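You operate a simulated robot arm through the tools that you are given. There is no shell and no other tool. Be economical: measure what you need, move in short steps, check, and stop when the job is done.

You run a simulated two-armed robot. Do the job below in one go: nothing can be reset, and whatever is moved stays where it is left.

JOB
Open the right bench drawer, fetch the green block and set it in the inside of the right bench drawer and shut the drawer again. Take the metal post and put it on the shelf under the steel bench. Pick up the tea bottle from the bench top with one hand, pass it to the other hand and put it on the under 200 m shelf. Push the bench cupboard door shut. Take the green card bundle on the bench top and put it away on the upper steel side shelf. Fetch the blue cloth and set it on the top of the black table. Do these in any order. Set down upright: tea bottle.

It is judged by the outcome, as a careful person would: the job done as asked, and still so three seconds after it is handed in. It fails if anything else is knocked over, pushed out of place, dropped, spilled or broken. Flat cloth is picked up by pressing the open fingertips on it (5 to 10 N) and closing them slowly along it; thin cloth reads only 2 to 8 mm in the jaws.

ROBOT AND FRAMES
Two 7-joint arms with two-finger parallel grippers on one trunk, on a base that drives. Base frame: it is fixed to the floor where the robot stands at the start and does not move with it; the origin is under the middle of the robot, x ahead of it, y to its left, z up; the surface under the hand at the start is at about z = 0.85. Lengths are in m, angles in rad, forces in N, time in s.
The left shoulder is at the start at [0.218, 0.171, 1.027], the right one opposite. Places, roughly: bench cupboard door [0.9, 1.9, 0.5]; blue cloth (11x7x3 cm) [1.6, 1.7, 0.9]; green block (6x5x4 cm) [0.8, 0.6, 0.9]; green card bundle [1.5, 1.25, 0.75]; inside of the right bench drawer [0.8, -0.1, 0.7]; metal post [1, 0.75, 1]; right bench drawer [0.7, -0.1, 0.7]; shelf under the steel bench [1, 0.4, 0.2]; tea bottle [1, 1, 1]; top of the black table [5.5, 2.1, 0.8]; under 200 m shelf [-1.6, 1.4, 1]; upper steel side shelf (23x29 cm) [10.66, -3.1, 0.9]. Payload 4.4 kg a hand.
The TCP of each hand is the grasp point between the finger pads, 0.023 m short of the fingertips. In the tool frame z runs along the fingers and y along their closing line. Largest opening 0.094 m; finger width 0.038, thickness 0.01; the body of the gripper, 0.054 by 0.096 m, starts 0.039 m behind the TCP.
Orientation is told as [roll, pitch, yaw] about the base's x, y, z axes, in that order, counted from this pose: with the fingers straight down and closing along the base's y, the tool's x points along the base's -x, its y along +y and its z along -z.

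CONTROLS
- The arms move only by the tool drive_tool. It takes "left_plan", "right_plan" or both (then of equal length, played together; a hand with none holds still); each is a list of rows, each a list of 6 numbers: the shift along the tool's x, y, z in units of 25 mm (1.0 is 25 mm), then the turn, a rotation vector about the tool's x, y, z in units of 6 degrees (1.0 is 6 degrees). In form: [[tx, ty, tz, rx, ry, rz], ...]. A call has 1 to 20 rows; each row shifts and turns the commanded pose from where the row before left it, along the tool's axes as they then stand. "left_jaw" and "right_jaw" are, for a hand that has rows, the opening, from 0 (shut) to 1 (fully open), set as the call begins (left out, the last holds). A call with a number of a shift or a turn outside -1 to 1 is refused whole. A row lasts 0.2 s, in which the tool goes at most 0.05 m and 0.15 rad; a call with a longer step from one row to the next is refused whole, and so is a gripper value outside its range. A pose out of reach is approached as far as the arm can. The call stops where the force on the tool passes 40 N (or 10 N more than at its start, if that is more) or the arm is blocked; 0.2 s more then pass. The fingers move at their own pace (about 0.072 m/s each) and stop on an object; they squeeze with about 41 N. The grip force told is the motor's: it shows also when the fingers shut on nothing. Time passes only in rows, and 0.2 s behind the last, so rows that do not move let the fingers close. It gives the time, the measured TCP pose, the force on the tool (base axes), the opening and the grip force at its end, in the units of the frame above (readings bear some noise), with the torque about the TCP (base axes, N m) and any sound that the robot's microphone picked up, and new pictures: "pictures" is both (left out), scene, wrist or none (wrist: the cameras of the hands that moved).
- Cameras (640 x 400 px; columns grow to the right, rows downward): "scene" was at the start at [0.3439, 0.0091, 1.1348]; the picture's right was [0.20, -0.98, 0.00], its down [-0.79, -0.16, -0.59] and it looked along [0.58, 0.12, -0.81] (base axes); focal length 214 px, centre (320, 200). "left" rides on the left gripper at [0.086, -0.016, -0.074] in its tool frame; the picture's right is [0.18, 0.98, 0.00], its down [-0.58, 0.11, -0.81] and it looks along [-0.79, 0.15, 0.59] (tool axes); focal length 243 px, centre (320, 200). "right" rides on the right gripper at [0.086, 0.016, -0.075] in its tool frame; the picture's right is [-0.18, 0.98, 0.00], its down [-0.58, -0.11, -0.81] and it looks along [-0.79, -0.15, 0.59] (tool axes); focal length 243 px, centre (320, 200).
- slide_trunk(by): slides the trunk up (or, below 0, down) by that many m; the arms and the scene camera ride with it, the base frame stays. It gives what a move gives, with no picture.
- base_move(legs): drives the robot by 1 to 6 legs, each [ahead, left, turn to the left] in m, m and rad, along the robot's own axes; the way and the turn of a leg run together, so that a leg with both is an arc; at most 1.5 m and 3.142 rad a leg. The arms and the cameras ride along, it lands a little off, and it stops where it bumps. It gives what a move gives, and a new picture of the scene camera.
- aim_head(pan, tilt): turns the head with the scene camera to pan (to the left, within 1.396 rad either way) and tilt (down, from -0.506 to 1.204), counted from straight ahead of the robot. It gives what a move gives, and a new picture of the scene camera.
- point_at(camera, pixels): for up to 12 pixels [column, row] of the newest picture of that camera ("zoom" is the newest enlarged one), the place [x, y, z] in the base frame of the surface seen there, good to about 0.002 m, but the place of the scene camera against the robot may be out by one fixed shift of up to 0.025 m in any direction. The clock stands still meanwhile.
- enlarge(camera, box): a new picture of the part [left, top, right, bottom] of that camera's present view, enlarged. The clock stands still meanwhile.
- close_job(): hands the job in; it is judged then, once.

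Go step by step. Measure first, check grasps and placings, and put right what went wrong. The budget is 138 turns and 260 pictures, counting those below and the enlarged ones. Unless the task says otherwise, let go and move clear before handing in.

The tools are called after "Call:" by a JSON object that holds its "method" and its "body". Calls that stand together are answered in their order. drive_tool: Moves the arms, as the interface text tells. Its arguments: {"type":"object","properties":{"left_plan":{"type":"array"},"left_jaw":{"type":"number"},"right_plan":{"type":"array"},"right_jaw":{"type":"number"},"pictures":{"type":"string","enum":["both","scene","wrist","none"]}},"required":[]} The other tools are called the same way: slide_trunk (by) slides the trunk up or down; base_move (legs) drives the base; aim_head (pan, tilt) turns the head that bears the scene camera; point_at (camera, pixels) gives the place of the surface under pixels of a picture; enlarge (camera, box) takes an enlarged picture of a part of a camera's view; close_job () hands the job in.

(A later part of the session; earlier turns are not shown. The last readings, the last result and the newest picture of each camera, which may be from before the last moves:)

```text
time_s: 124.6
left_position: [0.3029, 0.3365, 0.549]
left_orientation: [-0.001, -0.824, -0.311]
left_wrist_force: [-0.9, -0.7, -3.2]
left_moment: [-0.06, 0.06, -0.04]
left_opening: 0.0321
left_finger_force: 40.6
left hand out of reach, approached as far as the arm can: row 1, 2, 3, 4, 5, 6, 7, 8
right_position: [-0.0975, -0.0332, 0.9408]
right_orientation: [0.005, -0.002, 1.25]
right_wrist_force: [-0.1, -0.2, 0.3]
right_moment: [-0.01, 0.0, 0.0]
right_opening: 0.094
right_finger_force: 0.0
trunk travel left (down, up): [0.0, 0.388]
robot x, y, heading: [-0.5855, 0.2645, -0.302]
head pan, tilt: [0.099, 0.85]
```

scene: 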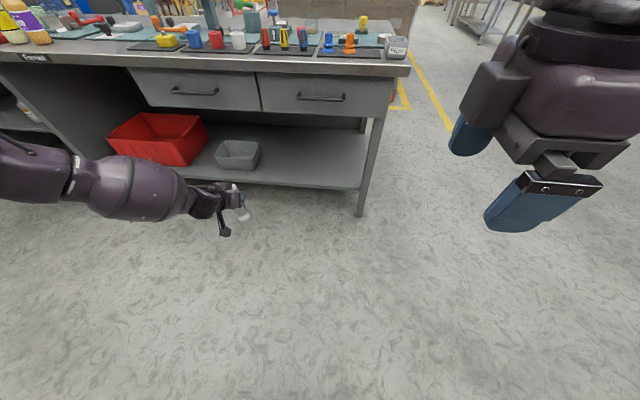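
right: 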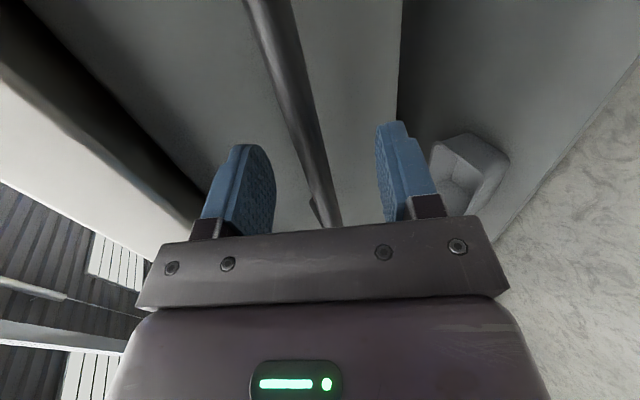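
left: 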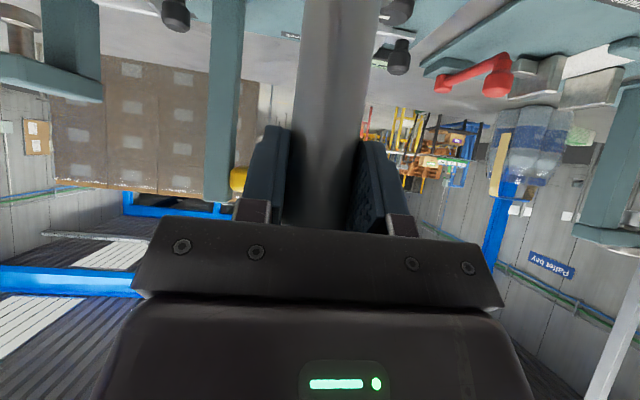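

The forearm comes in from the left, so I'll yaw the hand to the right (about vertical) to align it with the forearm while lowering.

Call:
{"method": "drive_tool", "body": {"left_plan": [[0, 0, 0, 0.73, 0, 0.68], [0, 0, 0, 0.73, 0, 0.68], [0, 0, 0, 0.73, 0, 0.68], [0, 0, 0, 0.73, 0, 0.68], [0, 0, 0, 0.73, 0, 0.68], [0, 0, 0, 0.73, 0, 0.68], [0, 0, 0, 0.73, 0, 0.68], [0, 0, 0, 0.73, 0, 0.68], [0.72, 0, 0.67, 0, 0, 0], [0.72, 0, 0.67, 0, 0, 0], [0.72, 0, 0.67, 0, 0, 0], [0.72, 0, 0.67, 0, 0, 0], [0.72, 0, 0.67, 0, 0, 0], [0.72, 0, 0.67, 0, 0, 0]], "pictures": "scene"}}

```text
time_s: 127.6
left_position: [0.2198, 0.3269, 0.503]
left_orientation: [0.022, -0.823, -1.046]
left_wrist_force: [0.5, 0.1, -4.7]
left_moment: [-0.06, 0.09, -0.04]
left_opening: 0.0321
left_finger_force: 41.2
left hand out of reach, approached as far as the arm can: row 5, 6, 7, 8, 9, 10, 11, 12, 13, 14
right_position: [-0.0979, -0.033, 0.9401]
right_orientation: [0.004, -0.004, 1.25]
right_wrist_force: [-0.1, -0.1, 0.5]
right_moment: [0.0, -0.01, -0.02]
right_opening: 0.094
right_finger_force: 0.2
trunk travel left (down, up): [0.0, 0.388]
robot x, y, heading: [-0.5877, 0.2618, -0.301]
head pan, tilt: [0.099, 0.85]
```

scene: 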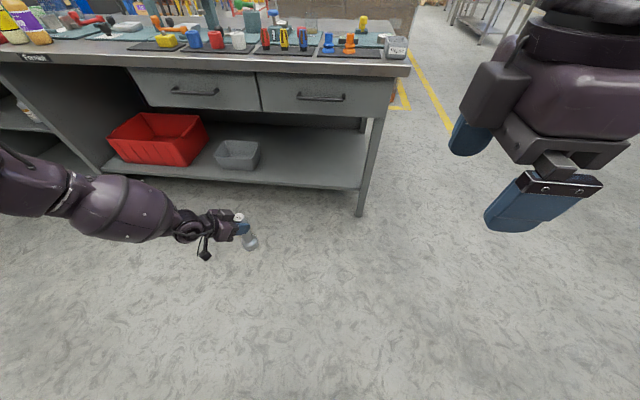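

Yawing helped (z 0.50). I'll move the hand outward to the left, yaw more, and continue lowering.

Call:
{"method": "drive_tool", "body": {"left_plan": [[0.45, 0.73, -0.5, 0, 0, 0], [0.45, 0.73, -0.5, 0, 0, 0], [0.45, 0.73, -0.5, 0, 0, 0], [0.45, 0.73, -0.5, 0, 0, 0], [0, 0, 0, 0.73, 0, 0.68], [0, 0, 0, 0.73, 0, 0.68], [0, 0, 0, 0.73, 0, 0.68], [0, 0, 0, 0.73, 0, 0.68], [0, 0, 0, 0.73, 0, 0.68], [0.72, 0, 0.67, 0, 0, 0], [0.72, 0, 0.67, 0, 0, 0], [0.72, 0, 0.67, 0, 0, 0], [0.72, 0, 0.67, 0, 0, 0], [0.72, 0, 0.67, 0, 0, 0], [0.72, 0, 0.67, 0, 0, 0], [0.72, 0, 0.67, 0, 0, 0]], "pictures": "scene"}}

```text
time_s: 131.0
left_position: [0.0883, 0.318, 0.4839]
left_orientation: [0.032, -0.813, -1.523]
left_wrist_force: [0.2, 0.1, -4.4]
left_moment: [0.07, 0.03, 0.0]
left_opening: 0.0323
left_finger_force: 40.8
left hand out of reach, approached as far as the arm can: row 1, 2, 3, 4, 5, 6, 7, 8, 9, 10, 11, 12, 13, 14, 15, 16
right_position: [-0.0981, -0.0332, 0.9398]
right_orientation: [0.006, -0.002, 1.25]
right_wrist_force: [-0.6, -0.2, -0.2]
right_moment: [0.0, -0.02, 0.01]
right_opening: 0.0938
right_finger_force: 0.2
trunk travel left (down, up): [0.0, 0.388]
robot x, y, heading: [-0.5847, 0.2637, -0.304]
head pan, tilt: [0.099, 0.85]
```

scene: 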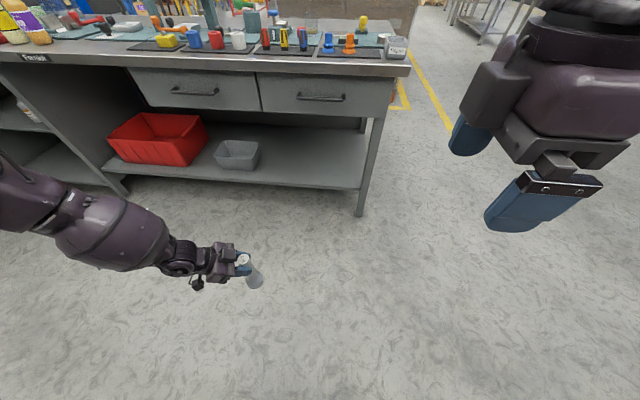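

Still limited at 0.48. I'll test a more extended pose: yaw back and reach forward ~0.3 m, then lower.

Call:
{"method": "drive_tool", "body": {"left_plan": [[0, 0, 0, -0.73, 0, -0.68], [0, 0, 0, -0.73, 0, -0.68], [0, 0, 0, -0.73, 0, -0.68], [0, 0, 0, -0.73, 0, -0.68], [0, 0, 0, -0.73, 0, -0.68], [0, 0, 0, -0.73, 0, -0.68], [0, 0, 0, -0.73, 0, -0.68], [0, 0, 0, -0.73, 0, -0.68], [-0.62, 0.37, 0.68, 0, 0, 0], [-0.62, 0.37, 0.68, 0, 0, 0], [-0.62, 0.37, 0.68, 0, 0, 0], [-0.62, 0.37, 0.68, 0, 0, 0], [-0.62, 0.37, 0.68, 0, 0, 0], [-0.62, 0.37, 0.68, 0, 0, 0], [-0.62, 0.37, 0.68, 0, 0, 0], [-0.62, 0.37, 0.68, 0, 0, 0], [-0.62, 0.37, 0.68, 0, 0, 0], [-0.62, 0.37, 0.68, 0, 0, 0]], "pictures": "none"}}

Call:
{"method": "drive_tool", "body": {"left_plan": [[0.72, 0, 0.67, 0, 0, 0], [0.72, 0, 0.67, 0, 0, 0], [0.72, 0, 0.67, 0, 0, 0], [0.72, 0, 0.67, 0, 0, 0], [0.72, 0, 0.67, 0, 0, 0], [0.72, 0, 0.67, 0, 0, 0], [0.72, 0, 0.67, 0, 0, 0]], "pictures": "scene"}}

```text
time_s: 134.8
left_position: [0.3071, 0.2987, 0.5641]
left_orientation: [0.025, -0.827, -0.683]
left_wrist_force: [-0.6, 0.6, -4.1]
left_moment: [0.02, 0.03, -0.04]
left_opening: 0.0318
left_finger_force: 40.7
left hand out of reach, approached as far as the arm can: row 4, 5, 6, 7, 8, 11, 12, 13, 14, 15, 16, 17, 18
right_position: [-0.098, -0.0339, 0.9406]
right_orientation: [0.007, -0.003, 1.249]
right_wrist_force: [-0.4, -0.9, 0.2]
right_moment: [0.01, 0.01, 0.02]
right_opening: 0.0941
right_finger_force: 0.2
trunk travel left (down, up): [0.0, 0.388]
robot x, y, heading: [-0.5873, 0.2657, -0.296]
head pan, tilt: [0.099, 0.85]
```

```text
time_s: 136.4
left_position: [0.2579, 0.3599, 0.5058]
left_orientation: [0.024, -0.83, -0.682]
left_wrist_force: [0.4, -0.8, -3.1]
left_moment: [0.0, 0.02, 0.01]
left_opening: 0.0319
left_finger_force: 41.0
left hand out of reach, approached as far as the arm can: row 1, 2, 3, 4, 5, 6, 7
right_position: [-0.0967, -0.0344, 0.9409]
right_orientation: [0.005, -0.005, 1.249]
right_wrist_force: [-0.3, -0.9, -0.6]
right_moment: [0.0, 0.03, 0.0]
right_opening: 0.0939
right_finger_force: 0.0
trunk travel left (down, up): [0.0, 0.388]
robot x, y, heading: [-0.5873, 0.2662, -0.307]
head pan, tilt: [0.099, 0.85]
```

scene: 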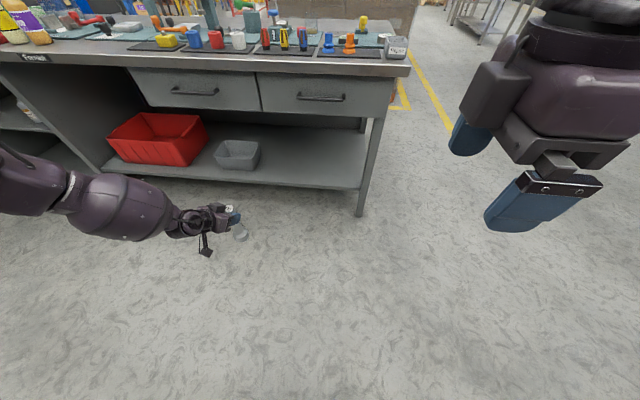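

I'll go up, unyaw, and approach via a fully extended arm, which should point naturally down-forward.

Call:
{"method": "drive_tool", "body": {"left_plan": [[-0.72, 0, -0.67, 0, 0, 0], [-0.72, 0, -0.67, 0, 0, 0], [-0.72, 0, -0.67, 0, 0, 0], [-0.72, 0, -0.67, 0, 0, 0], [-0.72, 0, -0.67, 0, 0, 0], [-0.72, 0, -0.67, 0, 0, 0], [-0.72, 0, -0.67, 0, 0, 0], [-0.72, 0, -0.67, 0, 0, 0], [-0.72, 0, -0.67, 0, 0, 0], [-0.72, 0, -0.67, 0, 0, 0], [0, -0.9, 0, -0.7, 0, -0.6], [0, -0.9, 0, -0.7, 0, -0.6], [0, -0.9, 0, -0.7, 0, -0.6], [0, -0.9, 0, -0.7, 0, -0.6], [0, -0.9, 0, 0, 0, 0]], "pictures": "none"}}

Call:
{"method": "drive_tool", "body": {"left_plan": [[-0.67, 0, 0.73, 0, 0, 0], [-0.67, 0, 0.73, 0, 0, 0], [-0.67, 0, 0.73, 0, 0, 0], [-0.67, 0, 0.73, 0, 0, 0], [-0.67, 0, 0.73, 0, 0, 0], [-0.67, 0, 0.73, 0, 0, 0], [-0.67, 0, 0.73, 0, 0, 0], [-0.67, 0, 0.73, 0, 0, 0]], "pictures": "scene"}}

```text
time_s: 139.6
left_position: [0.2025, 0.2595, 0.7496]
left_orientation: [0.041, -0.835, -0.309]
left_wrist_force: [0.0, 0.3, -3.7]
left_moment: [0.01, 0.02, 0.02]
left_opening: 0.032
left_finger_force: 41.1
right_position: [-0.0981, -0.0335, 0.9398]
right_orientation: [0.009, -0.003, 1.249]
right_wrist_force: [0.2, -1.0, -0.5]
right_moment: [0.02, 0.0, 0.0]
right_opening: 0.0939
right_finger_force: 0.0
trunk travel left (down, up): [0.0, 0.388]
robot x, y, heading: [-0.5881, 0.2667, -0.3]
head pan, tilt: [0.099, 0.85]
```

```text
time_s: 141.4
left_position: [0.3475, 0.2201, 0.7501]
left_orientation: [0.043, -0.835, -0.309]
left_wrist_force: [0.5, -0.2, -4.0]
left_moment: [0.0, 0.05, -0.01]
left_opening: 0.0322
left_finger_force: 40.9
left hand out of reach, approached as far as the arm can: row 7, 8
right_position: [-0.0978, -0.0335, 0.9404]
right_orientation: [0.004, -0.004, 1.25]
right_wrist_force: [-0.2, -0.1, -0.2]
right_moment: [0.01, -0.01, -0.02]
right_opening: 0.0939
right_finger_force: 0.1
trunk travel left (down, up): [0.0, 0.388]
robot x, y, heading: [-0.5905, 0.2597, -0.307]
head pan, tilt: [0.099, 0.85]
```

scene: 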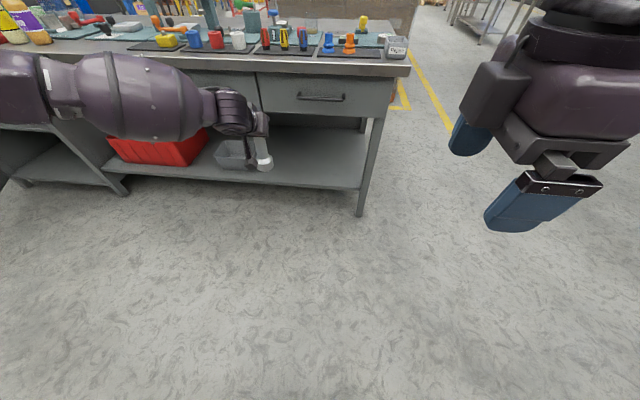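

The arm's reach from the shoulder is ~0.73 m, so lower means closer. I'll pull the hand in to ~0.62 m ahead and then go down.

Call:
{"method": "drive_tool", "body": {"left_plan": [[0.67, 0, -0.73, 0, 0, 0], [0.67, 0, -0.73, 0, 0, 0], [0.67, 0, -0.73, 0, 0, 0], [0.67, 0, -0.73, 0, 0, 0], [0.67, 0, -0.73, 0, 0, 0], [0.67, 0, -0.73, 0, 0, 0], [1, 0, 0.1, 0, 0, 0], [1, 0, 0.1, 0, 0, 0], [1, 0, 0.1, 0, 0, 0], [1, 0, 0.1, 0, 0, 0], [1, 0, 0.1, 0, 0, 0], [1, 0, 0.1, 0, 0, 0], [0.72, 0, 0.67, 0, 0, 0], [0.72, 0, 0.67, 0, 0, 0], [0.72, 0, 0.67, 0, 0, 0], [0.72, 0, 0.67, 0, 0, 0], [0.72, 0, 0.67, 0, 0, 0], [0.72, 0, 0.67, 0, 0, 0], [0.72, 0, 0.67, 0, 0, 0], [0.72, 0, 0.67, 0, 0, 0]], "pictures": "scene"}}

```text
time_s: 145.6
left_position: [0.1345, 0.3515, 0.5141]
left_orientation: [0.041, -0.836, -0.308]
left_wrist_force: [0.4, -0.1, -4.1]
left_moment: [-0.02, 0.08, -0.01]
left_opening: 0.0317
left_finger_force: 40.4
left hand out of reach, approached as far as the arm can: row 15, 16, 17, 18, 19, 20
right_position: [-0.0999, -0.0334, 0.9392]
right_orientation: [0.004, -0.005, 1.249]
right_wrist_force: [-0.2, -0.5, 0.3]
right_moment: [0.03, -0.03, 0.0]
right_opening: 0.094
right_finger_force: 0.0
trunk travel left (down, up): [0.0, 0.388]
robot x, y, heading: [-0.5861, 0.2613, -0.307]
head pan, tilt: [0.099, 0.85]
```

scene: 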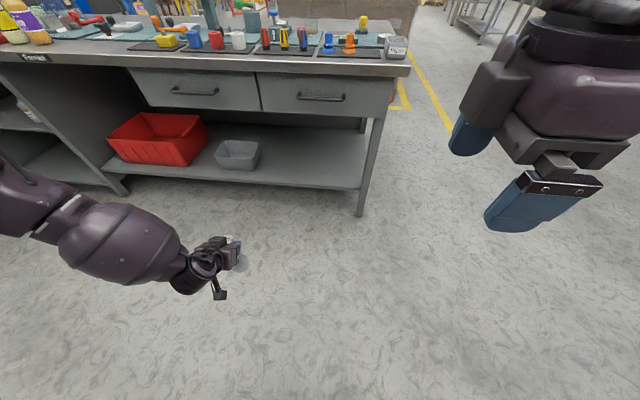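

Limited again at 0.51. I'll test whether a steeper hand (≈26° from vertical) can get lower; if so I'd regrasp the post at its top.

Call:
{"method": "drive_tool", "body": {"left_plan": [[0, 0, 0, 0, 0.9, 0], [0, 0, 0, 0, 0.9, 0], [0, 0, 0, 0, 0.9, 0], [0, 0, 0, 0, 0.9, 0], [0.44, 0, 0.89, 0, 0, 0], [0.44, 0, 0.89, 0, 0, 0], [0.44, 0, 0.89, 0, 0, 0], [0.44, 0, 0.89, 0, 0, 0], [0.44, 0, 0.89, 0, 0, 0], [0.44, 0, 0.89, 0, 0, 0]], "pictures": "scene"}}

```text
time_s: 147.8
left_position: [0.1326, 0.4025, 0.4561]
left_orientation: [0.03, -0.46, -0.291]
left_wrist_force: [1.0, 0.4, -4.1]
left_moment: [-0.03, -0.07, 0.03]
left_opening: 0.0317
left_finger_force: 41.0
left hand out of reach, approached as far as the arm can: row 6, 7, 8, 9, 10
right_position: [-0.0982, -0.0321, 0.9395]
right_orientation: [0.005, -0.002, 1.25]
right_wrist_force: [-0.1, 0.0, -0.2]
right_moment: [0.01, -0.01, -0.01]
right_opening: 0.0939
right_finger_force: 0.0
trunk travel left (down, up): [0.0, 0.388]
robot x, y, heading: [-0.5866, 0.2638, -0.303]
head pan, tilt: [0.099, 0.85]
```

scene: 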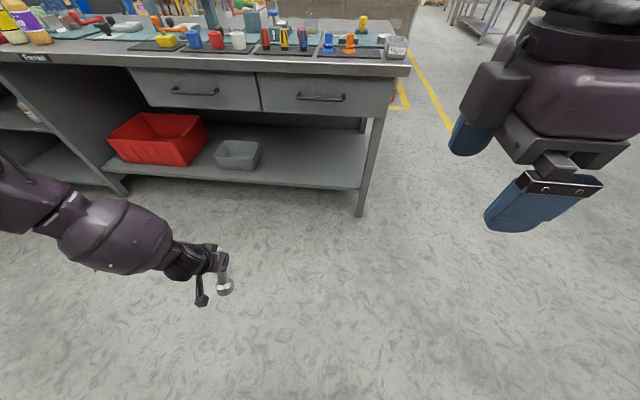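

Drift is toward the left, so I'll follow it: shift left, then down.

Call:
{"method": "drive_tool", "body": {"left_plan": [[0, 1, 0, 0, 0, 0], [0, 1, 0, 0, 0, 0], [0, 1, 0, 0, 0, 0], [0, 1, 0, 0, 0, 0], [0.44, 0, 0.89, 0, 0, 0], [0.44, 0, 0.89, 0, 0, 0], [0.44, 0, 0.89, 0, 0, 0], [0.44, 0, 0.89, 0, 0, 0], [0.44, 0, 0.89, 0, 0, 0]], "pictures": "none"}}

```text
time_s: 149.8
left_position: [0.1547, 0.5071, 0.4278]
left_orientation: [0.032, -0.46, -0.291]
left_wrist_force: [-0.9, 0.8, -3.5]
left_moment: [-0.02, -0.06, 0.03]
left_opening: 0.0316
left_finger_force: 41.3
left hand out of reach, approached as far as the arm can: row 6, 7, 8, 9
right_position: [-0.0982, -0.033, 0.9393]
right_orientation: [0.006, -0.003, 1.25]
right_wrist_force: [-0.4, 0.0, 0.1]
right_moment: [0.0, -0.02, 0.01]
right_opening: 0.094
right_finger_force: 0.1
trunk travel left (down, up): [0.0, 0.388]
robot x, y, heading: [-0.5865, 0.2671, -0.305]
head pan, tilt: [0.099, 0.85]
```

z 0.428 now. Probing further left with some yaw.

Call:
{"method": "drive_tool", "body": {"left_plan": [[0, 1, 0, 0, 0, 0], [0, 1, 0, 0, 0, 0], [0, 1, 0, 0, 0, 0], [0, 1, 0, 0, 0, 0], [0.44, 0, 0.89, 0, 0, 0], [0.44, 0, 0.89, 0, 0, 0], [0.44, 0, 0.89, 0, 0, 0], [0, 0, 0, 0.44, 0, 0.89], [0, 0, 0, 0.44, 0, 0.89], [0, 0, 0, 0.44, 0, 0.89], [0.44, 0, 0.89, 0, 0, 0], [0.44, 0, 0.89, 0, 0, 0], [0.44, 0, 0.89, 0, 0, 0]], "pictures": "scene"}}

```text
time_s: 152.6
left_position: [0.1409, 0.539, 0.4241]
left_orientation: [0.034, -0.449, -0.604]
left_wrist_force: [-0.7, -0.3, -4.3]
left_moment: [-0.08, -0.08, 0.03]
left_opening: 0.0316
left_finger_force: 41.1
left hand out of reach, approached as far as the arm can: row 3, 4, 5, 6, 7, 8, 9, 10, 11, 12, 13
right_position: [-0.0985, -0.0329, 0.9397]
right_orientation: [0.004, -0.004, 1.25]
right_wrist_force: [-0.8, 0.2, 0.0]
right_moment: [0.0, 0.03, 0.02]
right_opening: 0.0937
right_finger_force: 0.0
trunk travel left (down, up): [0.0, 0.388]
robot x, y, heading: [-0.5921, 0.2663, -0.305]
head pan, tilt: [0.099, 0.85]
```

scene: 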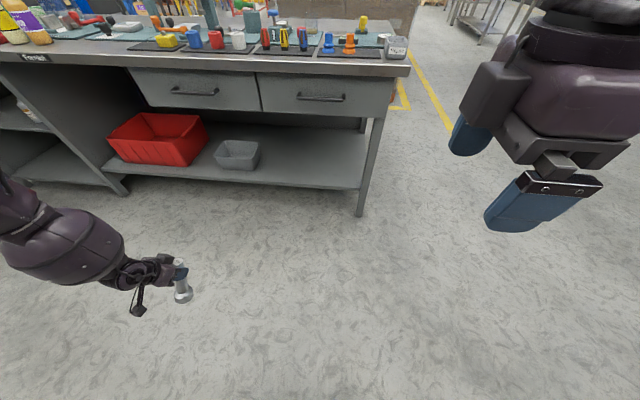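

Reach low limit ≈0.42 with a steep hand. Plan: set the post back on the bench at its spot, regrasp it by its very top with a steep hand, so the hand stays higher on the shelf. First raise and restore orientation.

Call:
{"method": "drive_tool", "body": {"left_plan": [[-0.43, 0, -0.9, 0, 0, 0], [-0.43, 0, -0.9, 0, 0, 0], [-0.43, 0, -0.9, 0, 0, 0], [-0.43, 0, -0.9, 0, 0, 0], [-0.43, 0, -0.9, 0, 0, 0], [-0.43, 0, -0.9, 0, 0, 0], [-0.43, 0, -0.9, 0, 0, 0], [-0.43, 0, -0.9, 0, 0, 0], [-0.43, 0, -0.9, 0, 0, 0], [-0.43, 0, -0.9, 0, 0, 0], [-0.43, 0, -0.9, 0, 0, 0], [-0.43, 0, -0.9, 0, 0, 0], [-0.43, 0, -0.9, 0, 0, 0], [-0.43, 0, -0.9, 0, 0, 0], [-0.43, 0, -0.9, 0, 0, 0], [-0.43, 0, -0.9, 0, 0, 0], [-0.43, 0, -0.9, 0, 0, 0], [-0.43, 0, -0.9, 0, 0, 0], [-0.43, 0, -0.9, 0, 0, 0], [-0.43, 0, -0.9, 0, 0, 0]], "pictures": "none"}}

Call:
{"method": "drive_tool", "body": {"left_plan": [[-0.43, 0, -0.9, -0.4, 0, -0.85], [-0.43, 0, -0.9, -0.4, 0, -0.85], [-0.43, 0, -0.9, -0.4, 0, -0.85], [0, 0, 0, 0, -0.9, 0], [0, 0, 0, 0, -0.9, 0], [0, 0, 0, 0, -0.9, 0], [0, 0, 0, 0, -0.9, 0], [0, -1, 0, 0, 0, 0], [0, -1, 0, 0, 0, 0], [0, -1, 0, 0, 0, 0], [0, -1, 0, 0, 0, 0], [0, -1, 0, 0, 0, 0], [0, -1, 0, 0, 0, 0], [0, -1, 0, 0, 0, 0], [0, -1, 0, 0, 0, 0], [0, -1, 0, 0, 0, 0]], "pictures": "none"}}

```text
time_s: 156.8
left_position: [0.1338, 0.5281, 0.9081]
left_orientation: [0.027, -0.453, -0.606]
left_wrist_force: [0.5, 0.5, -4.1]
left_moment: [-0.03, -0.05, 0.04]
left_opening: 0.0319
left_finger_force: 40.9
left hand out of reach, approached as far as the arm can: row 15, 16
right_position: [-0.0981, -0.0348, 0.9391]
right_orientation: [0.005, -0.003, 1.25]
right_wrist_force: [-0.6, -0.7, -0.3]
right_moment: [0.03, 0.0, 0.01]
right_opening: 0.094
right_finger_force: 0.0
trunk travel left (down, up): [0.0, 0.388]
robot x, y, heading: [-0.5883, 0.2613, -0.307]
head pan, tilt: [0.099, 0.85]
```

```text
time_s: 160.2
left_position: [0.2542, 0.5043, 0.9087]
left_orientation: [0.026, -0.866, -0.319]
left_wrist_force: [-0.2, -0.1, -4.8]
left_moment: [-0.01, 0.06, 0.03]
left_opening: 0.0318
left_finger_force: 41.5
left hand out of reach, approached as far as the arm can: row 1, 2, 3, 4, 8, 9, 10, 11, 12, 13, 14, 15, 16
right_position: [-0.0982, -0.0333, 0.9398]
right_orientation: [0.004, -0.004, 1.25]
right_wrist_force: [0.6, 0.5, 0.5]
right_moment: [0.04, 0.01, -0.01]
right_opening: 0.094
right_finger_force: 0.1
trunk travel left (down, up): [0.0, 0.388]
robot x, y, heading: [-0.5844, 0.2604, -0.303]
head pan, tilt: [0.099, 0.85]
```

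The arm resists moving right; let me look at its configuration.

Call:
{"method": "aim_head", "body": {"pan": 0.5, "tilt": 0.6}}

```text
time_s: 161.0
left_position: [0.254, 0.5033, 0.9079]
left_orientation: [0.026, -0.868, -0.32]
left_wrist_force: [0.7, 0.6, -4.6]
left_moment: [0.0, 0.07, -0.02]
left_opening: 0.0316
left_finger_force: 41.1
right_position: [-0.0974, -0.0332, 0.9407]
right_orientation: [0.004, -0.006, 1.249]
right_wrist_force: [0.1, 0.5, 0.1]
right_moment: [-0.03, -0.01, 0.01]
right_opening: 0.0944
right_finger_force: 0.2
trunk travel left (down, up): [0.0, 0.388]
robot x, y, heading: [-0.5889, 0.259, -0.306]
head pan, tilt: [0.499, 0.6]
```

scene: 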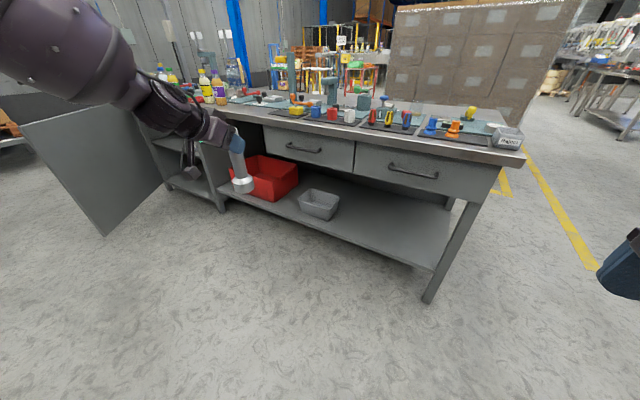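

The elbow is now high, a different configuration. Testing going down from here with the same tilt.

Call:
{"method": "drive_tool", "body": {"left_plan": [[0.75, 0, 0.63, 0, 0, 0], [0.75, 0, 0.63, 0, 0, 0], [0.75, 0, 0.63, 0, 0, 0], [0.75, 0, 0.63, 0, 0, 0], [0.75, 0, 0.63, 0, 0, 0], [0.75, 0, 0.63, 0, 0, 0], [0.75, 0, 0.63, 0, 0, 0], [0.75, 0, 0.63, 0, 0, 0], [0.75, 0, 0.63, 0, 0, 0], [0.75, 0, 0.63, 0, 0, 0], [0.75, 0, 0.63, 0, 0, 0], [0.75, 0, 0.63, 0, 0, 0], [0.75, 0, 0.63, 0, 0, 0], [0.75, 0, 0.63, 0, 0, 0], [0.75, 0, 0.63, 0, 0, 0], [0.75, 0, 0.63, 0, 0, 0], [0.75, 0, 0.63, 0, 0, 0], [0.75, 0, 0.63, 0, 0, 0], [0.75, 0, 0.63, 0, 0, 0], [0.75, 0, 0.63, 0, 0, 0]], "pictures": "scene"}}

```text
time_s: 165.2
left_position: [0.2402, 0.5181, 0.4187]
left_orientation: [0.033, -0.836, -0.318]
left_wrist_force: [-0.1, 1.1, -4.7]
left_moment: [0.01, 0.04, 0.01]
left_opening: 0.0317
left_finger_force: 40.9
right_position: [-0.099, -0.0337, 0.9405]
right_orientation: [0.008, -0.002, 1.248]
right_wrist_force: [0.1, 0.2, 0.3]
right_moment: [-0.01, 0.01, -0.03]
right_opening: 0.0941
right_finger_force: 0.1
trunk travel left (down, up): [0.0, 0.388]
robot x, y, heading: [-0.5881, 0.2603, -0.302]
head pan, tilt: [0.499, 0.6]
```

scene: 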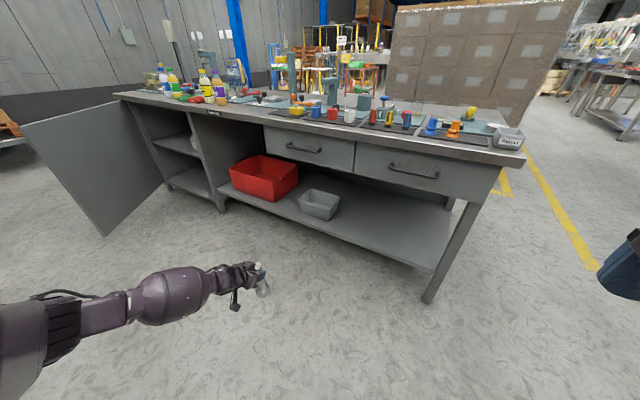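

That works: z 0.419 with no reach flags. Measuring the shelf's free area, and checking lower.

Call:
{"method": "drive_tool", "body": {"left_plan": [[0.75, 0, 0.63, 0, 0, 0], [0.6, 0, 0.5, 0, 0, 0]], "pictures": "wrist"}}

Call:
{"method": "point_at", "body": {"camera": "scene", "pixels": [[400, 222], [400, 240], [430, 264], [345, 228], [338, 205], [310, 212], [330, 200], [262, 290], [262, 268], [400, 195]]}}

```text
time_s: 165.8
left_position: [0.2388, 0.5208, 0.3732]
left_orientation: [0.036, -0.834, -0.319]
left_wrist_force: [1.1, -0.1, -4.0]
left_moment: [0.0, 0.04, 0.02]
left_opening: 0.0315
left_finger_force: 41.8
right_position: [-0.0975, -0.0337, 0.9397]
right_orientation: [0.007, -0.003, 1.249]
right_wrist_force: [0.4, 0.0, 0.6]
right_moment: [0.02, 0.01, -0.03]
right_opening: 0.0939
right_finger_force: 0.1
trunk travel left (down, up): [0.0, 0.388]
robot x, y, heading: [-0.5889, 0.2667, -0.304]
head pan, tilt: [0.499, 0.6]
```

left: 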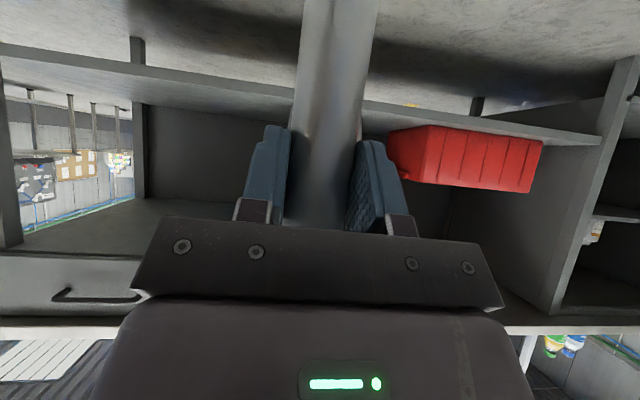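

```text
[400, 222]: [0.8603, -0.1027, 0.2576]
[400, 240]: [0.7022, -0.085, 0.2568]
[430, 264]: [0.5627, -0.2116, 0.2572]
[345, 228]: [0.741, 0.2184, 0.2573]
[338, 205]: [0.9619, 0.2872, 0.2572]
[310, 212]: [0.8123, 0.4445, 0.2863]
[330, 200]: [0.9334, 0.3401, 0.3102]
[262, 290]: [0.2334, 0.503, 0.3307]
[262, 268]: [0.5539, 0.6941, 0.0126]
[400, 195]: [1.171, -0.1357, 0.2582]
```

Call:
{"method": "point_at", "body": {"camera": "left", "pixels": [[220, 70], [220, 84], [460, 110], [400, 165], [420, 140], [440, 180], [245, 95], [250, 270], [200, 210]]}}

Call:
{"method": "enlarge", "body": {"camera": "scene", "box": [280, 160, 480, 310]}}

```text
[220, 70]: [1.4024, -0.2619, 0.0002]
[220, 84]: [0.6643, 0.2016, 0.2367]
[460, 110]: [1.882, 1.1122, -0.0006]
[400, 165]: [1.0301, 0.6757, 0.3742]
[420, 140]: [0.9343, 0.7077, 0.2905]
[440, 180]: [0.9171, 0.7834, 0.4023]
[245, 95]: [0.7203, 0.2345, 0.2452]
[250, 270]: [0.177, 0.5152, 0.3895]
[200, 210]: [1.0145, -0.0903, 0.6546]
```

```text
2.67 times, centred on (380, 235) of scene
```

zoom: 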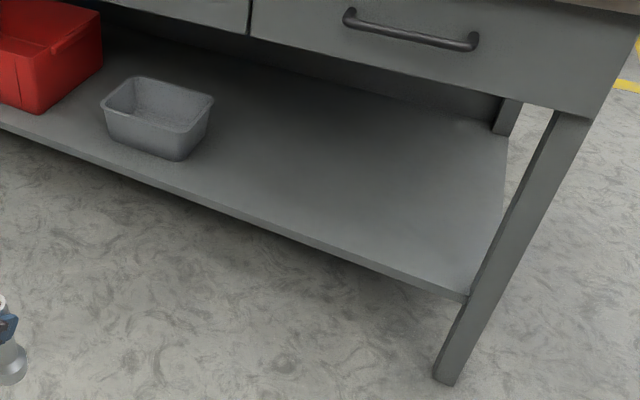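

Shelf top z≈0.245, front edge at 0.57 m from the frame line. Raising slightly, then driving right 0.27 and forward in two stages.

Call:
{"method": "drive_tool", "body": {"left_plan": [[-0.74, 0, -0.67, 0, 0, 0], [-0.2, 0, -0.18, 0, 0, 0]], "pictures": "none"}}

Call:
{"method": "base_move", "body": {"legs": [[0, -0.27, 0], [0.42, 0, 0]]}}

Call:
{"method": "aim_head", "body": {"pan": 0.5, "tilt": 0.9}}

```text
time_s: 166.4
left_position: [0.2384, 0.5189, 0.4056]
left_orientation: [0.035, -0.834, -0.322]
left_wrist_force: [-0.4, 0.3, -4.6]
left_moment: [-0.02, 0.04, -0.01]
left_opening: 0.0319
left_finger_force: 40.8
right_position: [-0.0987, -0.0342, 0.9396]
right_orientation: [0.004, -0.003, 1.249]
right_wrist_force: [-0.5, 0.0, 0.2]
right_moment: [0.02, 0.03, -0.02]
right_opening: 0.0943
right_finger_force: 0.1
trunk travel left (down, up): [0.0, 0.388]
robot x, y, heading: [-0.5876, 0.2646, -0.304]
head pan, tilt: [0.499, 0.6]
```

```text
time_s: 171.6
left_position: [0.5579, 0.1385, 0.4047]
left_orientation: [0.034, -0.834, -0.317]
left_wrist_force: [-0.6, 0.3, -3.7]
left_moment: [-0.01, 0.01, 0.01]
left_opening: 0.0317
left_finger_force: 41.3
right_position: [0.2228, -0.4145, 0.9396]
right_orientation: [0.007, -0.003, 1.252]
right_wrist_force: [-0.1, -1.0, -1.1]
right_moment: [-0.01, 0.05, 0.03]
right_opening: 0.0941
right_finger_force: 0.0
trunk travel left (down, up): [0.0, 0.388]
robot x, y, heading: [-0.264, -0.1193, -0.3]
head pan, tilt: [0.499, 0.6]
```

scene: 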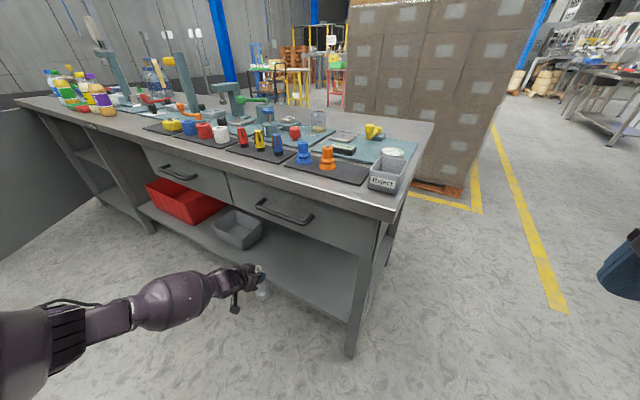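

```text
time_s: 172.4
left_position: [0.5582, 0.1387, 0.405]
left_orientation: [0.033, -0.834, -0.318]
left_wrist_force: [0.1, 0.2, -3.7]
left_moment: [0.02, 0.04, 0.01]
left_opening: 0.0318
left_finger_force: 41.6
right_position: [0.2223, -0.4151, 0.939]
right_orientation: [0.006, -0.004, 1.251]
right_wrist_force: [0.1, -0.9, -0.3]
right_moment: [0.02, 0.0, 0.01]
right_opening: 0.0936
right_finger_force: 0.1
trunk travel left (down, up): [0.0, 0.388]
robot x, y, heading: [-0.2683, -0.1142, -0.298]
head pan, tilt: [0.499, 0.901]
```

scene: 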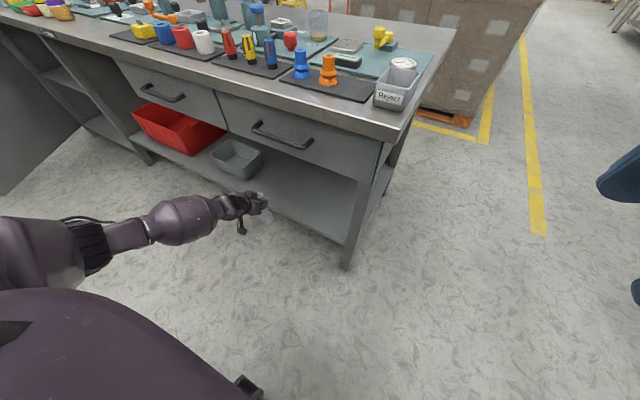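

Hand at bench edge, post bottom ~3.5 cm above shelf level. Driving 0.185 m in.

Call:
{"method": "base_move", "body": {"legs": [[0.185, 0, 0]]}}

Call:
{"method": "drive_tool", "body": {"left_plan": [[0.72, 0, 0.65, 0, 0, 0], [0.15, 0, 0.14, 0, 0, 0]], "pictures": "wrist"}}

```text
time_s: 173.9
left_position: [0.7351, 0.0842, 0.4052]
left_orientation: [0.034, -0.835, -0.317]
left_wrist_force: [0.5, -0.5, -4.3]
left_moment: [-0.03, 0.03, 0.01]
left_opening: 0.0317
left_finger_force: 41.4
right_position: [0.3995, -0.471, 0.9399]
right_orientation: [0.008, -0.003, 1.252]
right_wrist_force: [0.6, -0.4, 0.3]
right_moment: [0.0, 0.02, -0.01]
right_opening: 0.0943
right_finger_force: 0.0
trunk travel left (down, up): [0.0, 0.388]
robot x, y, heading: [-0.0899, -0.1727, -0.301]
head pan, tilt: [0.499, 0.901]
```

scene: 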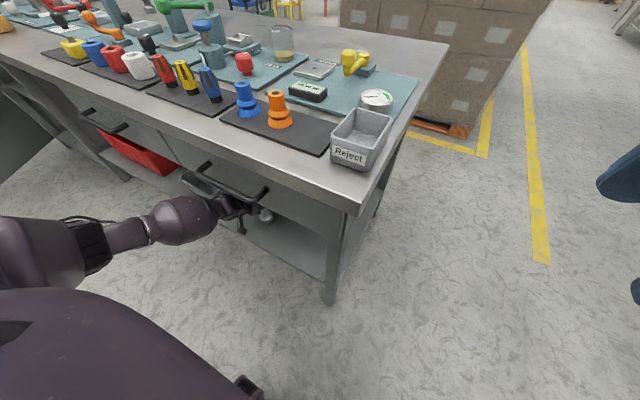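

```text
time_s: 174.5
left_position: [0.7389, 0.0849, 0.3822]
left_orientation: [0.035, -0.843, -0.319]
left_wrist_force: [-3.9, 2.4, 26.3]
left_moment: [-0.36, 0.63, -0.12]
left_opening: 0.0319
left_finger_force: 40.5
right_position: [0.3985, -0.4692, 0.9411]
right_orientation: [0.003, -0.005, 1.251]
right_wrist_force: [0.3, 0.0, -0.1]
right_moment: [-0.02, 0.0, -0.02]
right_opening: 0.0938
right_finger_force: 0.0
trunk travel left (down, up): [0.0, 0.388]
robot x, y, heading: [-0.092, -0.175, -0.304]
head pan, tilt: [0.499, 0.901]
```

left: 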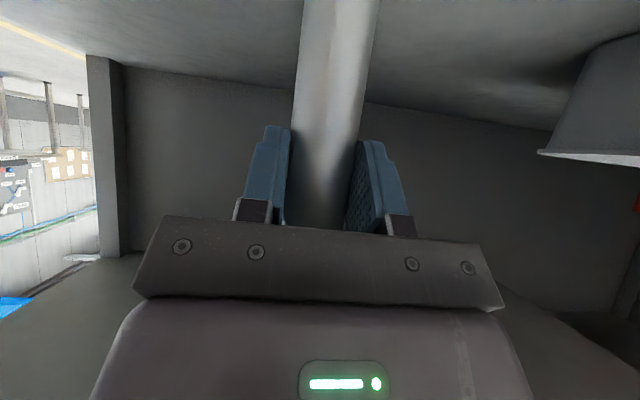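

Contact with the shelf at TCP z 0.382 (26 N). Easing up slightly, opening, and checking.

Call:
{"method": "drive_tool", "body": {"left_plan": [[-0.1, 0, -0.09, 0, 0, 0], [0, 0, 0, 0, 0, 0]], "pictures": "none"}}

Call:
{"method": "drive_tool", "body": {"left_plan": [[0, 0, 0, 0, 0, 0], [0, 0, 0, 0, 0, 0], [0, 0, 0, 0, 0, 0], [0, 0, 0, 0, 0, 0], [0, 0, 0, 0, 0, 0]], "left_jaw": 0.8, "pictures": "wrist"}}

```text
time_s: 175.1
left_position: [0.7366, 0.0838, 0.3833]
left_orientation: [0.036, -0.84, -0.319]
left_wrist_force: [7.6, -0.4, 15.6]
left_moment: [-0.51, -1.06, 0.17]
left_opening: 0.0316
left_finger_force: 41.2
right_position: [0.3997, -0.4705, 0.9403]
right_orientation: [0.004, -0.005, 1.252]
right_wrist_force: [-0.1, -0.8, 0.4]
right_moment: [0.05, -0.01, 0.0]
right_opening: 0.0941
right_finger_force: 0.2
trunk travel left (down, up): [0.0, 0.388]
robot x, y, heading: [-0.0945, -0.1714, -0.302]
head pan, tilt: [0.499, 0.901]
```

```text
time_s: 176.3
left_position: [0.7358, 0.0854, 0.3798]
left_orientation: [0.035, -0.834, -0.32]
left_wrist_force: [-0.2, -0.5, 0.4]
left_moment: [-0.01, 0.01, 0.02]
left_opening: 0.0755
left_finger_force: 0.0
right_position: [0.3996, -0.4697, 0.9396]
right_orientation: [0.006, -0.003, 1.251]
right_wrist_force: [0.5, 0.3, -0.7]
right_moment: [0.01, -0.02, -0.02]
right_opening: 0.0938
right_finger_force: 0.0
trunk travel left (down, up): [0.0, 0.388]
robot x, y, heading: [-0.0908, -0.1735, -0.302]
head pan, tilt: [0.499, 0.901]
```

left: 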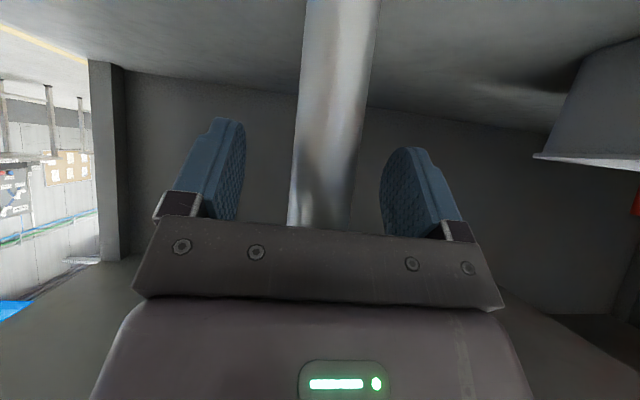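

The post stands free between the open fingers. Backing the base straight out.

Call:
{"method": "base_move", "body": {"legs": [[-0.45, 0, 0]]}}

Call:
{"method": "drive_tool", "body": {"left_plan": [[-0.75, 0, -0.63, 0, 0, 0], [-0.75, 0, -0.63, 0, 0, 0], [-0.75, 0, -0.63, 0, 0, 0], [-0.75, 0, -0.63, 0, 0, 0], [-0.75, 0, -0.63, 0, 0, 0], [-0.75, 0, -0.63, 0, 0, 0], [-0.75, 0, -0.63, 0, 0, 0], [-0.75, 0, -0.63, 0, 0, 0], [-0.75, 0, -0.63, 0, 0, 0], [-0.75, 0, -0.63, 0, 0, 0], [-0.75, 0, -0.63, 0, 0, 0], [-0.75, 0, -0.63, 0, 0, 0], [-0.75, 0, -0.63, 0, 0, 0], [-0.75, 0, -0.63, 0, 0, 0], [-0.75, 0, -0.63, 0, 0, 0], [-0.75, 0, -0.63, 0, 0, 0], [-0.75, 0, -0.63, 0, 0, 0], [-0.75, 0, -0.63, 0, 0, 0], [-0.75, 0, -0.63, 0, 0, 0], [-0.75, 0, -0.63, 0, 0, 0]], "pictures": "scene"}}

```text
time_s: 179.1
left_position: [0.3033, 0.2231, 0.3803]
left_orientation: [0.036, -0.834, -0.315]
left_wrist_force: [-0.3, -0.4, -0.7]
left_moment: [0.0, 0.02, -0.02]
left_opening: 0.075
left_finger_force: 0.1
right_position: [-0.0305, -0.3352, 0.9399]
right_orientation: [0.004, -0.003, 1.256]
right_wrist_force: [0.4, 0.8, -0.4]
right_moment: [0.0, 0.0, 0.04]
right_opening: 0.0938
right_finger_force: 0.0
trunk travel left (down, up): [0.0, 0.388]
robot x, y, heading: [-0.5179, -0.0406, -0.298]
head pan, tilt: [0.499, 0.901]
```

scene: 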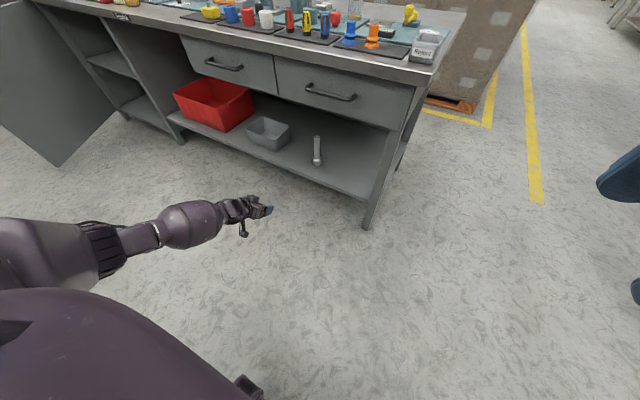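

```text
time_s: 183.2
left_position: [0.3154, 0.2051, 0.8709]
left_orientation: [0.033, -0.835, -0.316]
left_wrist_force: [0.0, 1.0, 0.2]
left_moment: [0.01, 0.0, 0.04]
left_opening: 0.0754
left_finger_force: 0.1
right_position: [-0.0296, -0.3351, 0.9404]
right_orientation: [0.006, -0.004, 1.255]
right_wrist_force: [-0.2, -0.5, 0.0]
right_moment: [0.01, 0.0, 0.01]
right_opening: 0.094
right_finger_force: 0.1
trunk travel left (down, up): [0.0, 0.388]
robot x, y, heading: [-0.5224, -0.0422, -0.302]
head pan, tilt: [0.499, 0.901]
```

scene: 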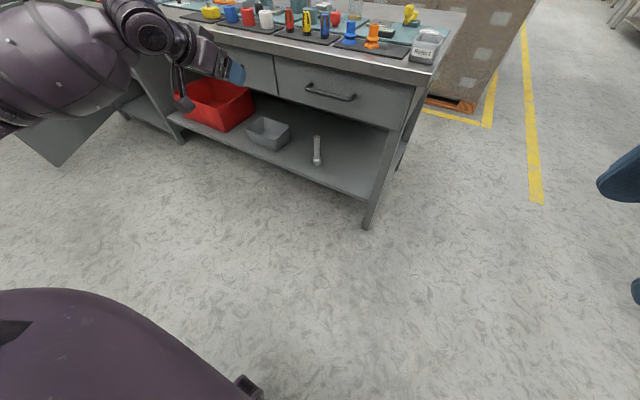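

The post stands upright on the shelf and both drawers are shut. Next the cupboard door: drive back and left to face it.

Call:
{"method": "base_move", "body": {"legs": [[-0.4, 0, -0.012], [0, 1.0, 0], [0, 0.95, 0]]}}

Call:
{"method": "aim_head", "body": {"pan": 0.1, "tilt": 0.7}}

```text
time_s: 202.7
left_position: [0.5443, 2.1624, 0.8713]
left_orientation: [0.035, -0.836, -0.333]
left_wrist_force: [0.6, 0.6, -0.8]
left_moment: [0.02, 0.0, -0.04]
left_opening: 0.0751
left_finger_force: 0.0
right_position: [0.1876, 1.6314, 0.9399]
right_orientation: [0.005, -0.005, 1.236]
right_wrist_force: [0.2, -0.2, -0.1]
right_moment: [0.01, -0.01, -0.01]
right_opening: 0.0943
right_finger_force: 0.1
trunk travel left (down, up): [0.0, 0.388]
robot x, y, heading: [-0.2949, 1.9319, -0.32]
head pan, tilt: [0.499, 0.901]
```

scene: 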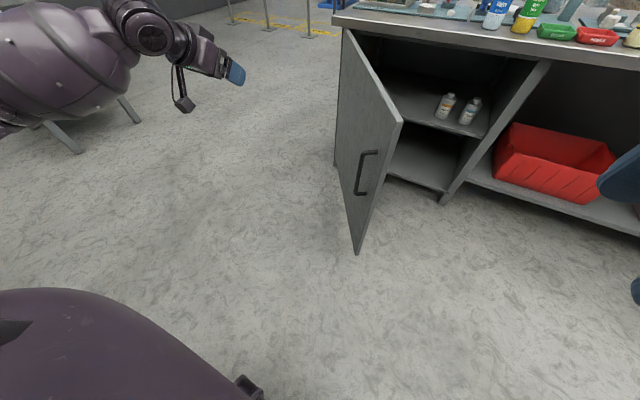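

```text
time_s: 203.6
left_position: [0.5453, 2.1641, 0.87]
left_orientation: [0.035, -0.835, -0.334]
left_wrist_force: [0.6, 0.9, 0.7]
left_moment: [-0.01, 0.02, -0.01]
left_opening: 0.0752
left_finger_force: 0.1
right_position: [0.187, 1.631, 0.9393]
right_orientation: [0.006, -0.001, 1.236]
right_wrist_force: [-0.6, 0.1, -0.8]
right_moment: [-0.03, 0.01, -0.02]
right_opening: 0.094
right_finger_force: 0.0
trunk travel left (down, up): [0.0, 0.388]
robot x, y, heading: [-0.2965, 1.9331, -0.316]
head pan, tilt: [0.099, 0.7]
```

scene: 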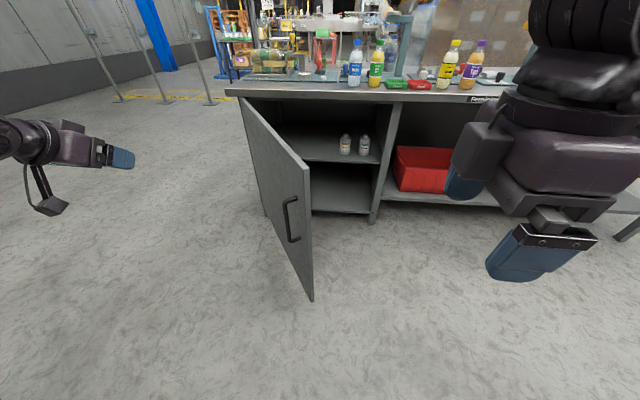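

The open door is right ahead. Measuring its edge and hinge.

Call:
{"method": "point_at", "body": {"camera": "scene", "pixels": [[300, 175], [308, 290], [245, 105], [265, 215], [290, 220], [270, 180], [285, 160], [350, 95], [380, 150]]}}

Call:
{"method": "enlarge", "body": {"camera": "scene", "box": [340, 30, 500, 130]}}

```text
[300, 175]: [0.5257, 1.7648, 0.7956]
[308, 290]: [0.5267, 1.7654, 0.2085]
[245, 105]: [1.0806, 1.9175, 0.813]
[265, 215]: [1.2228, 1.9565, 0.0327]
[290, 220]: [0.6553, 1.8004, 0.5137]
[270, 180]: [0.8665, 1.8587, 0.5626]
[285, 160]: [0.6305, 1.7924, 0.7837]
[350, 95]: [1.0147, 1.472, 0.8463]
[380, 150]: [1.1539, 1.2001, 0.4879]
```

```text
4.00 times, centred on (420, 80) of scene
```

zoom: 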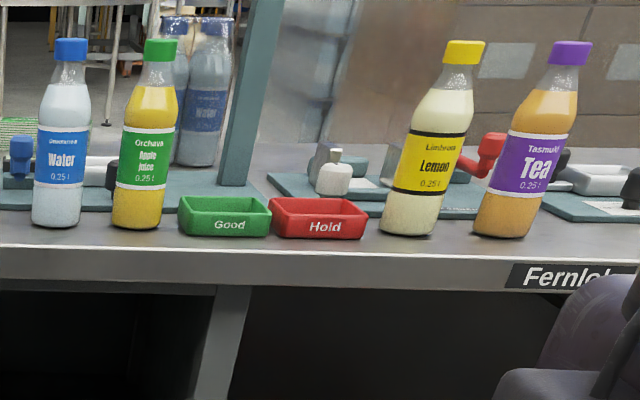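

The Tea bottle is confirmed (purple). For the door: lower the left hand to z≈0.68 and bring it to the door's outer face near its free edge.

Call:
{"method": "drive_tool", "body": {"left_plan": [[0.74, 0, 0.67, 0, 0, 0], [0.74, 0, 0.67, 0, 0, 0], [0.74, 0, 0.67, 0, 0, 0], [0.74, 0, 0.67, 0, 0, 0], [0.74, 0, 0.67, 0, 0, 0], [0.74, 0, 0.67, 0, 0, 0], [0.74, 0, 0.67, 0, 0, 0], [0.4, 0, 0.36, 0, 0, 0]], "left_jaw": 0, "pictures": "none"}}

Call:
{"method": "base_move", "body": {"legs": [[0.12, 0, 0], [0, -0.26, 0]]}}

```text
time_s: 205.4
left_position: [0.5464, 2.1684, 0.6833]
left_orientation: [0.035, -0.837, -0.335]
left_wrist_force: [0.4, -0.4, -0.3]
left_moment: [-0.02, -0.01, 0.0]
left_opening: 0.0001
left_finger_force: 41.3
right_position: [0.1872, 1.6308, 0.9396]
right_orientation: [0.004, -0.002, 1.234]
right_wrist_force: [0.1, 0.9, 0.2]
right_moment: [-0.02, 0.03, 0.04]
right_opening: 0.0939
right_finger_force: 0.0
trunk travel left (down, up): [0.0, 0.388]
robot x, y, heading: [-0.2993, 1.9353, -0.317]
head pan, tilt: [0.099, 0.7]
```

```text
time_s: 209.1
left_position: [0.5793, 1.8808, 0.6819]
left_orientation: [0.037, -0.835, -0.333]
left_wrist_force: [0.0, -0.8, 0.3]
left_moment: [0.02, -0.01, 0.01]
left_opening: 0.0
left_finger_force: 41.0
right_position: [0.2185, 1.3455, 0.9407]
right_orientation: [0.005, -0.005, 1.234]
right_wrist_force: [0.9, 0.0, 0.6]
right_moment: [-0.02, -0.01, 0.01]
right_opening: 0.0938
right_finger_force: 0.1
trunk travel left (down, up): [0.0, 0.388]
robot x, y, heading: [-0.2673, 1.6511, -0.32]
head pan, tilt: [0.099, 0.7]
```

scene: 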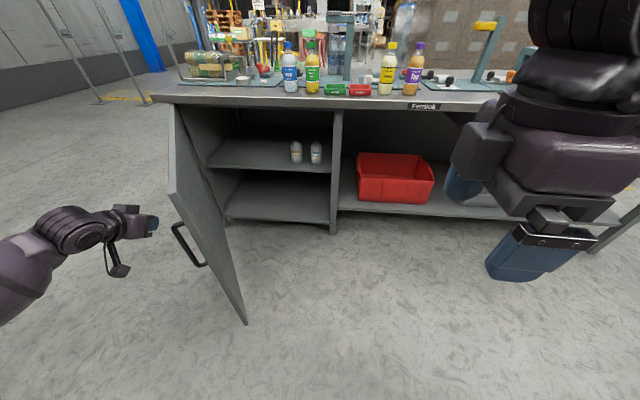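

Hand is beside the door's outer face. Pushing in three diagonal legs.

Call:
{"method": "base_move", "body": {"legs": [[0.13, -0.173, 0], [0.178, -0.123, 0]]}}

```text
time_s: 212.6
left_position: [0.78, 1.5034, 0.6821]
left_orientation: [0.035, -0.836, -0.337]
left_wrist_force: [0.6, 0.4, -0.1]
left_moment: [-0.03, -0.02, -0.04]
left_opening: 0.0
left_finger_force: 41.1
right_position: [0.419, 0.9677, 0.9394]
right_orientation: [0.007, -0.003, 1.234]
right_wrist_force: [-0.2, -1.0, -0.7]
right_moment: [-0.02, -0.03, 0.01]
right_opening: 0.0941
right_finger_force: 0.1
trunk travel left (down, up): [0.0, 0.388]
robot x, y, heading: [-0.0656, 1.2718, -0.318]
head pan, tilt: [0.099, 0.7]
```

scene: 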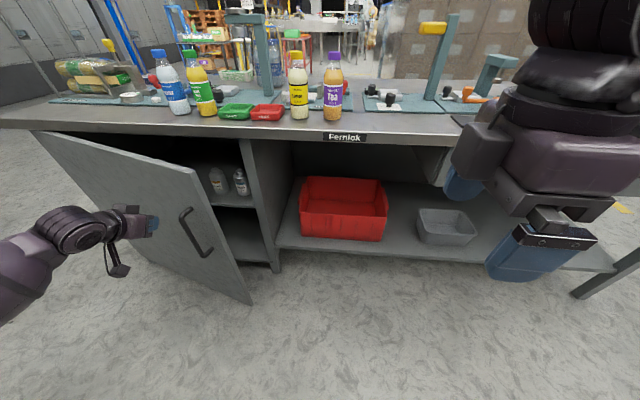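

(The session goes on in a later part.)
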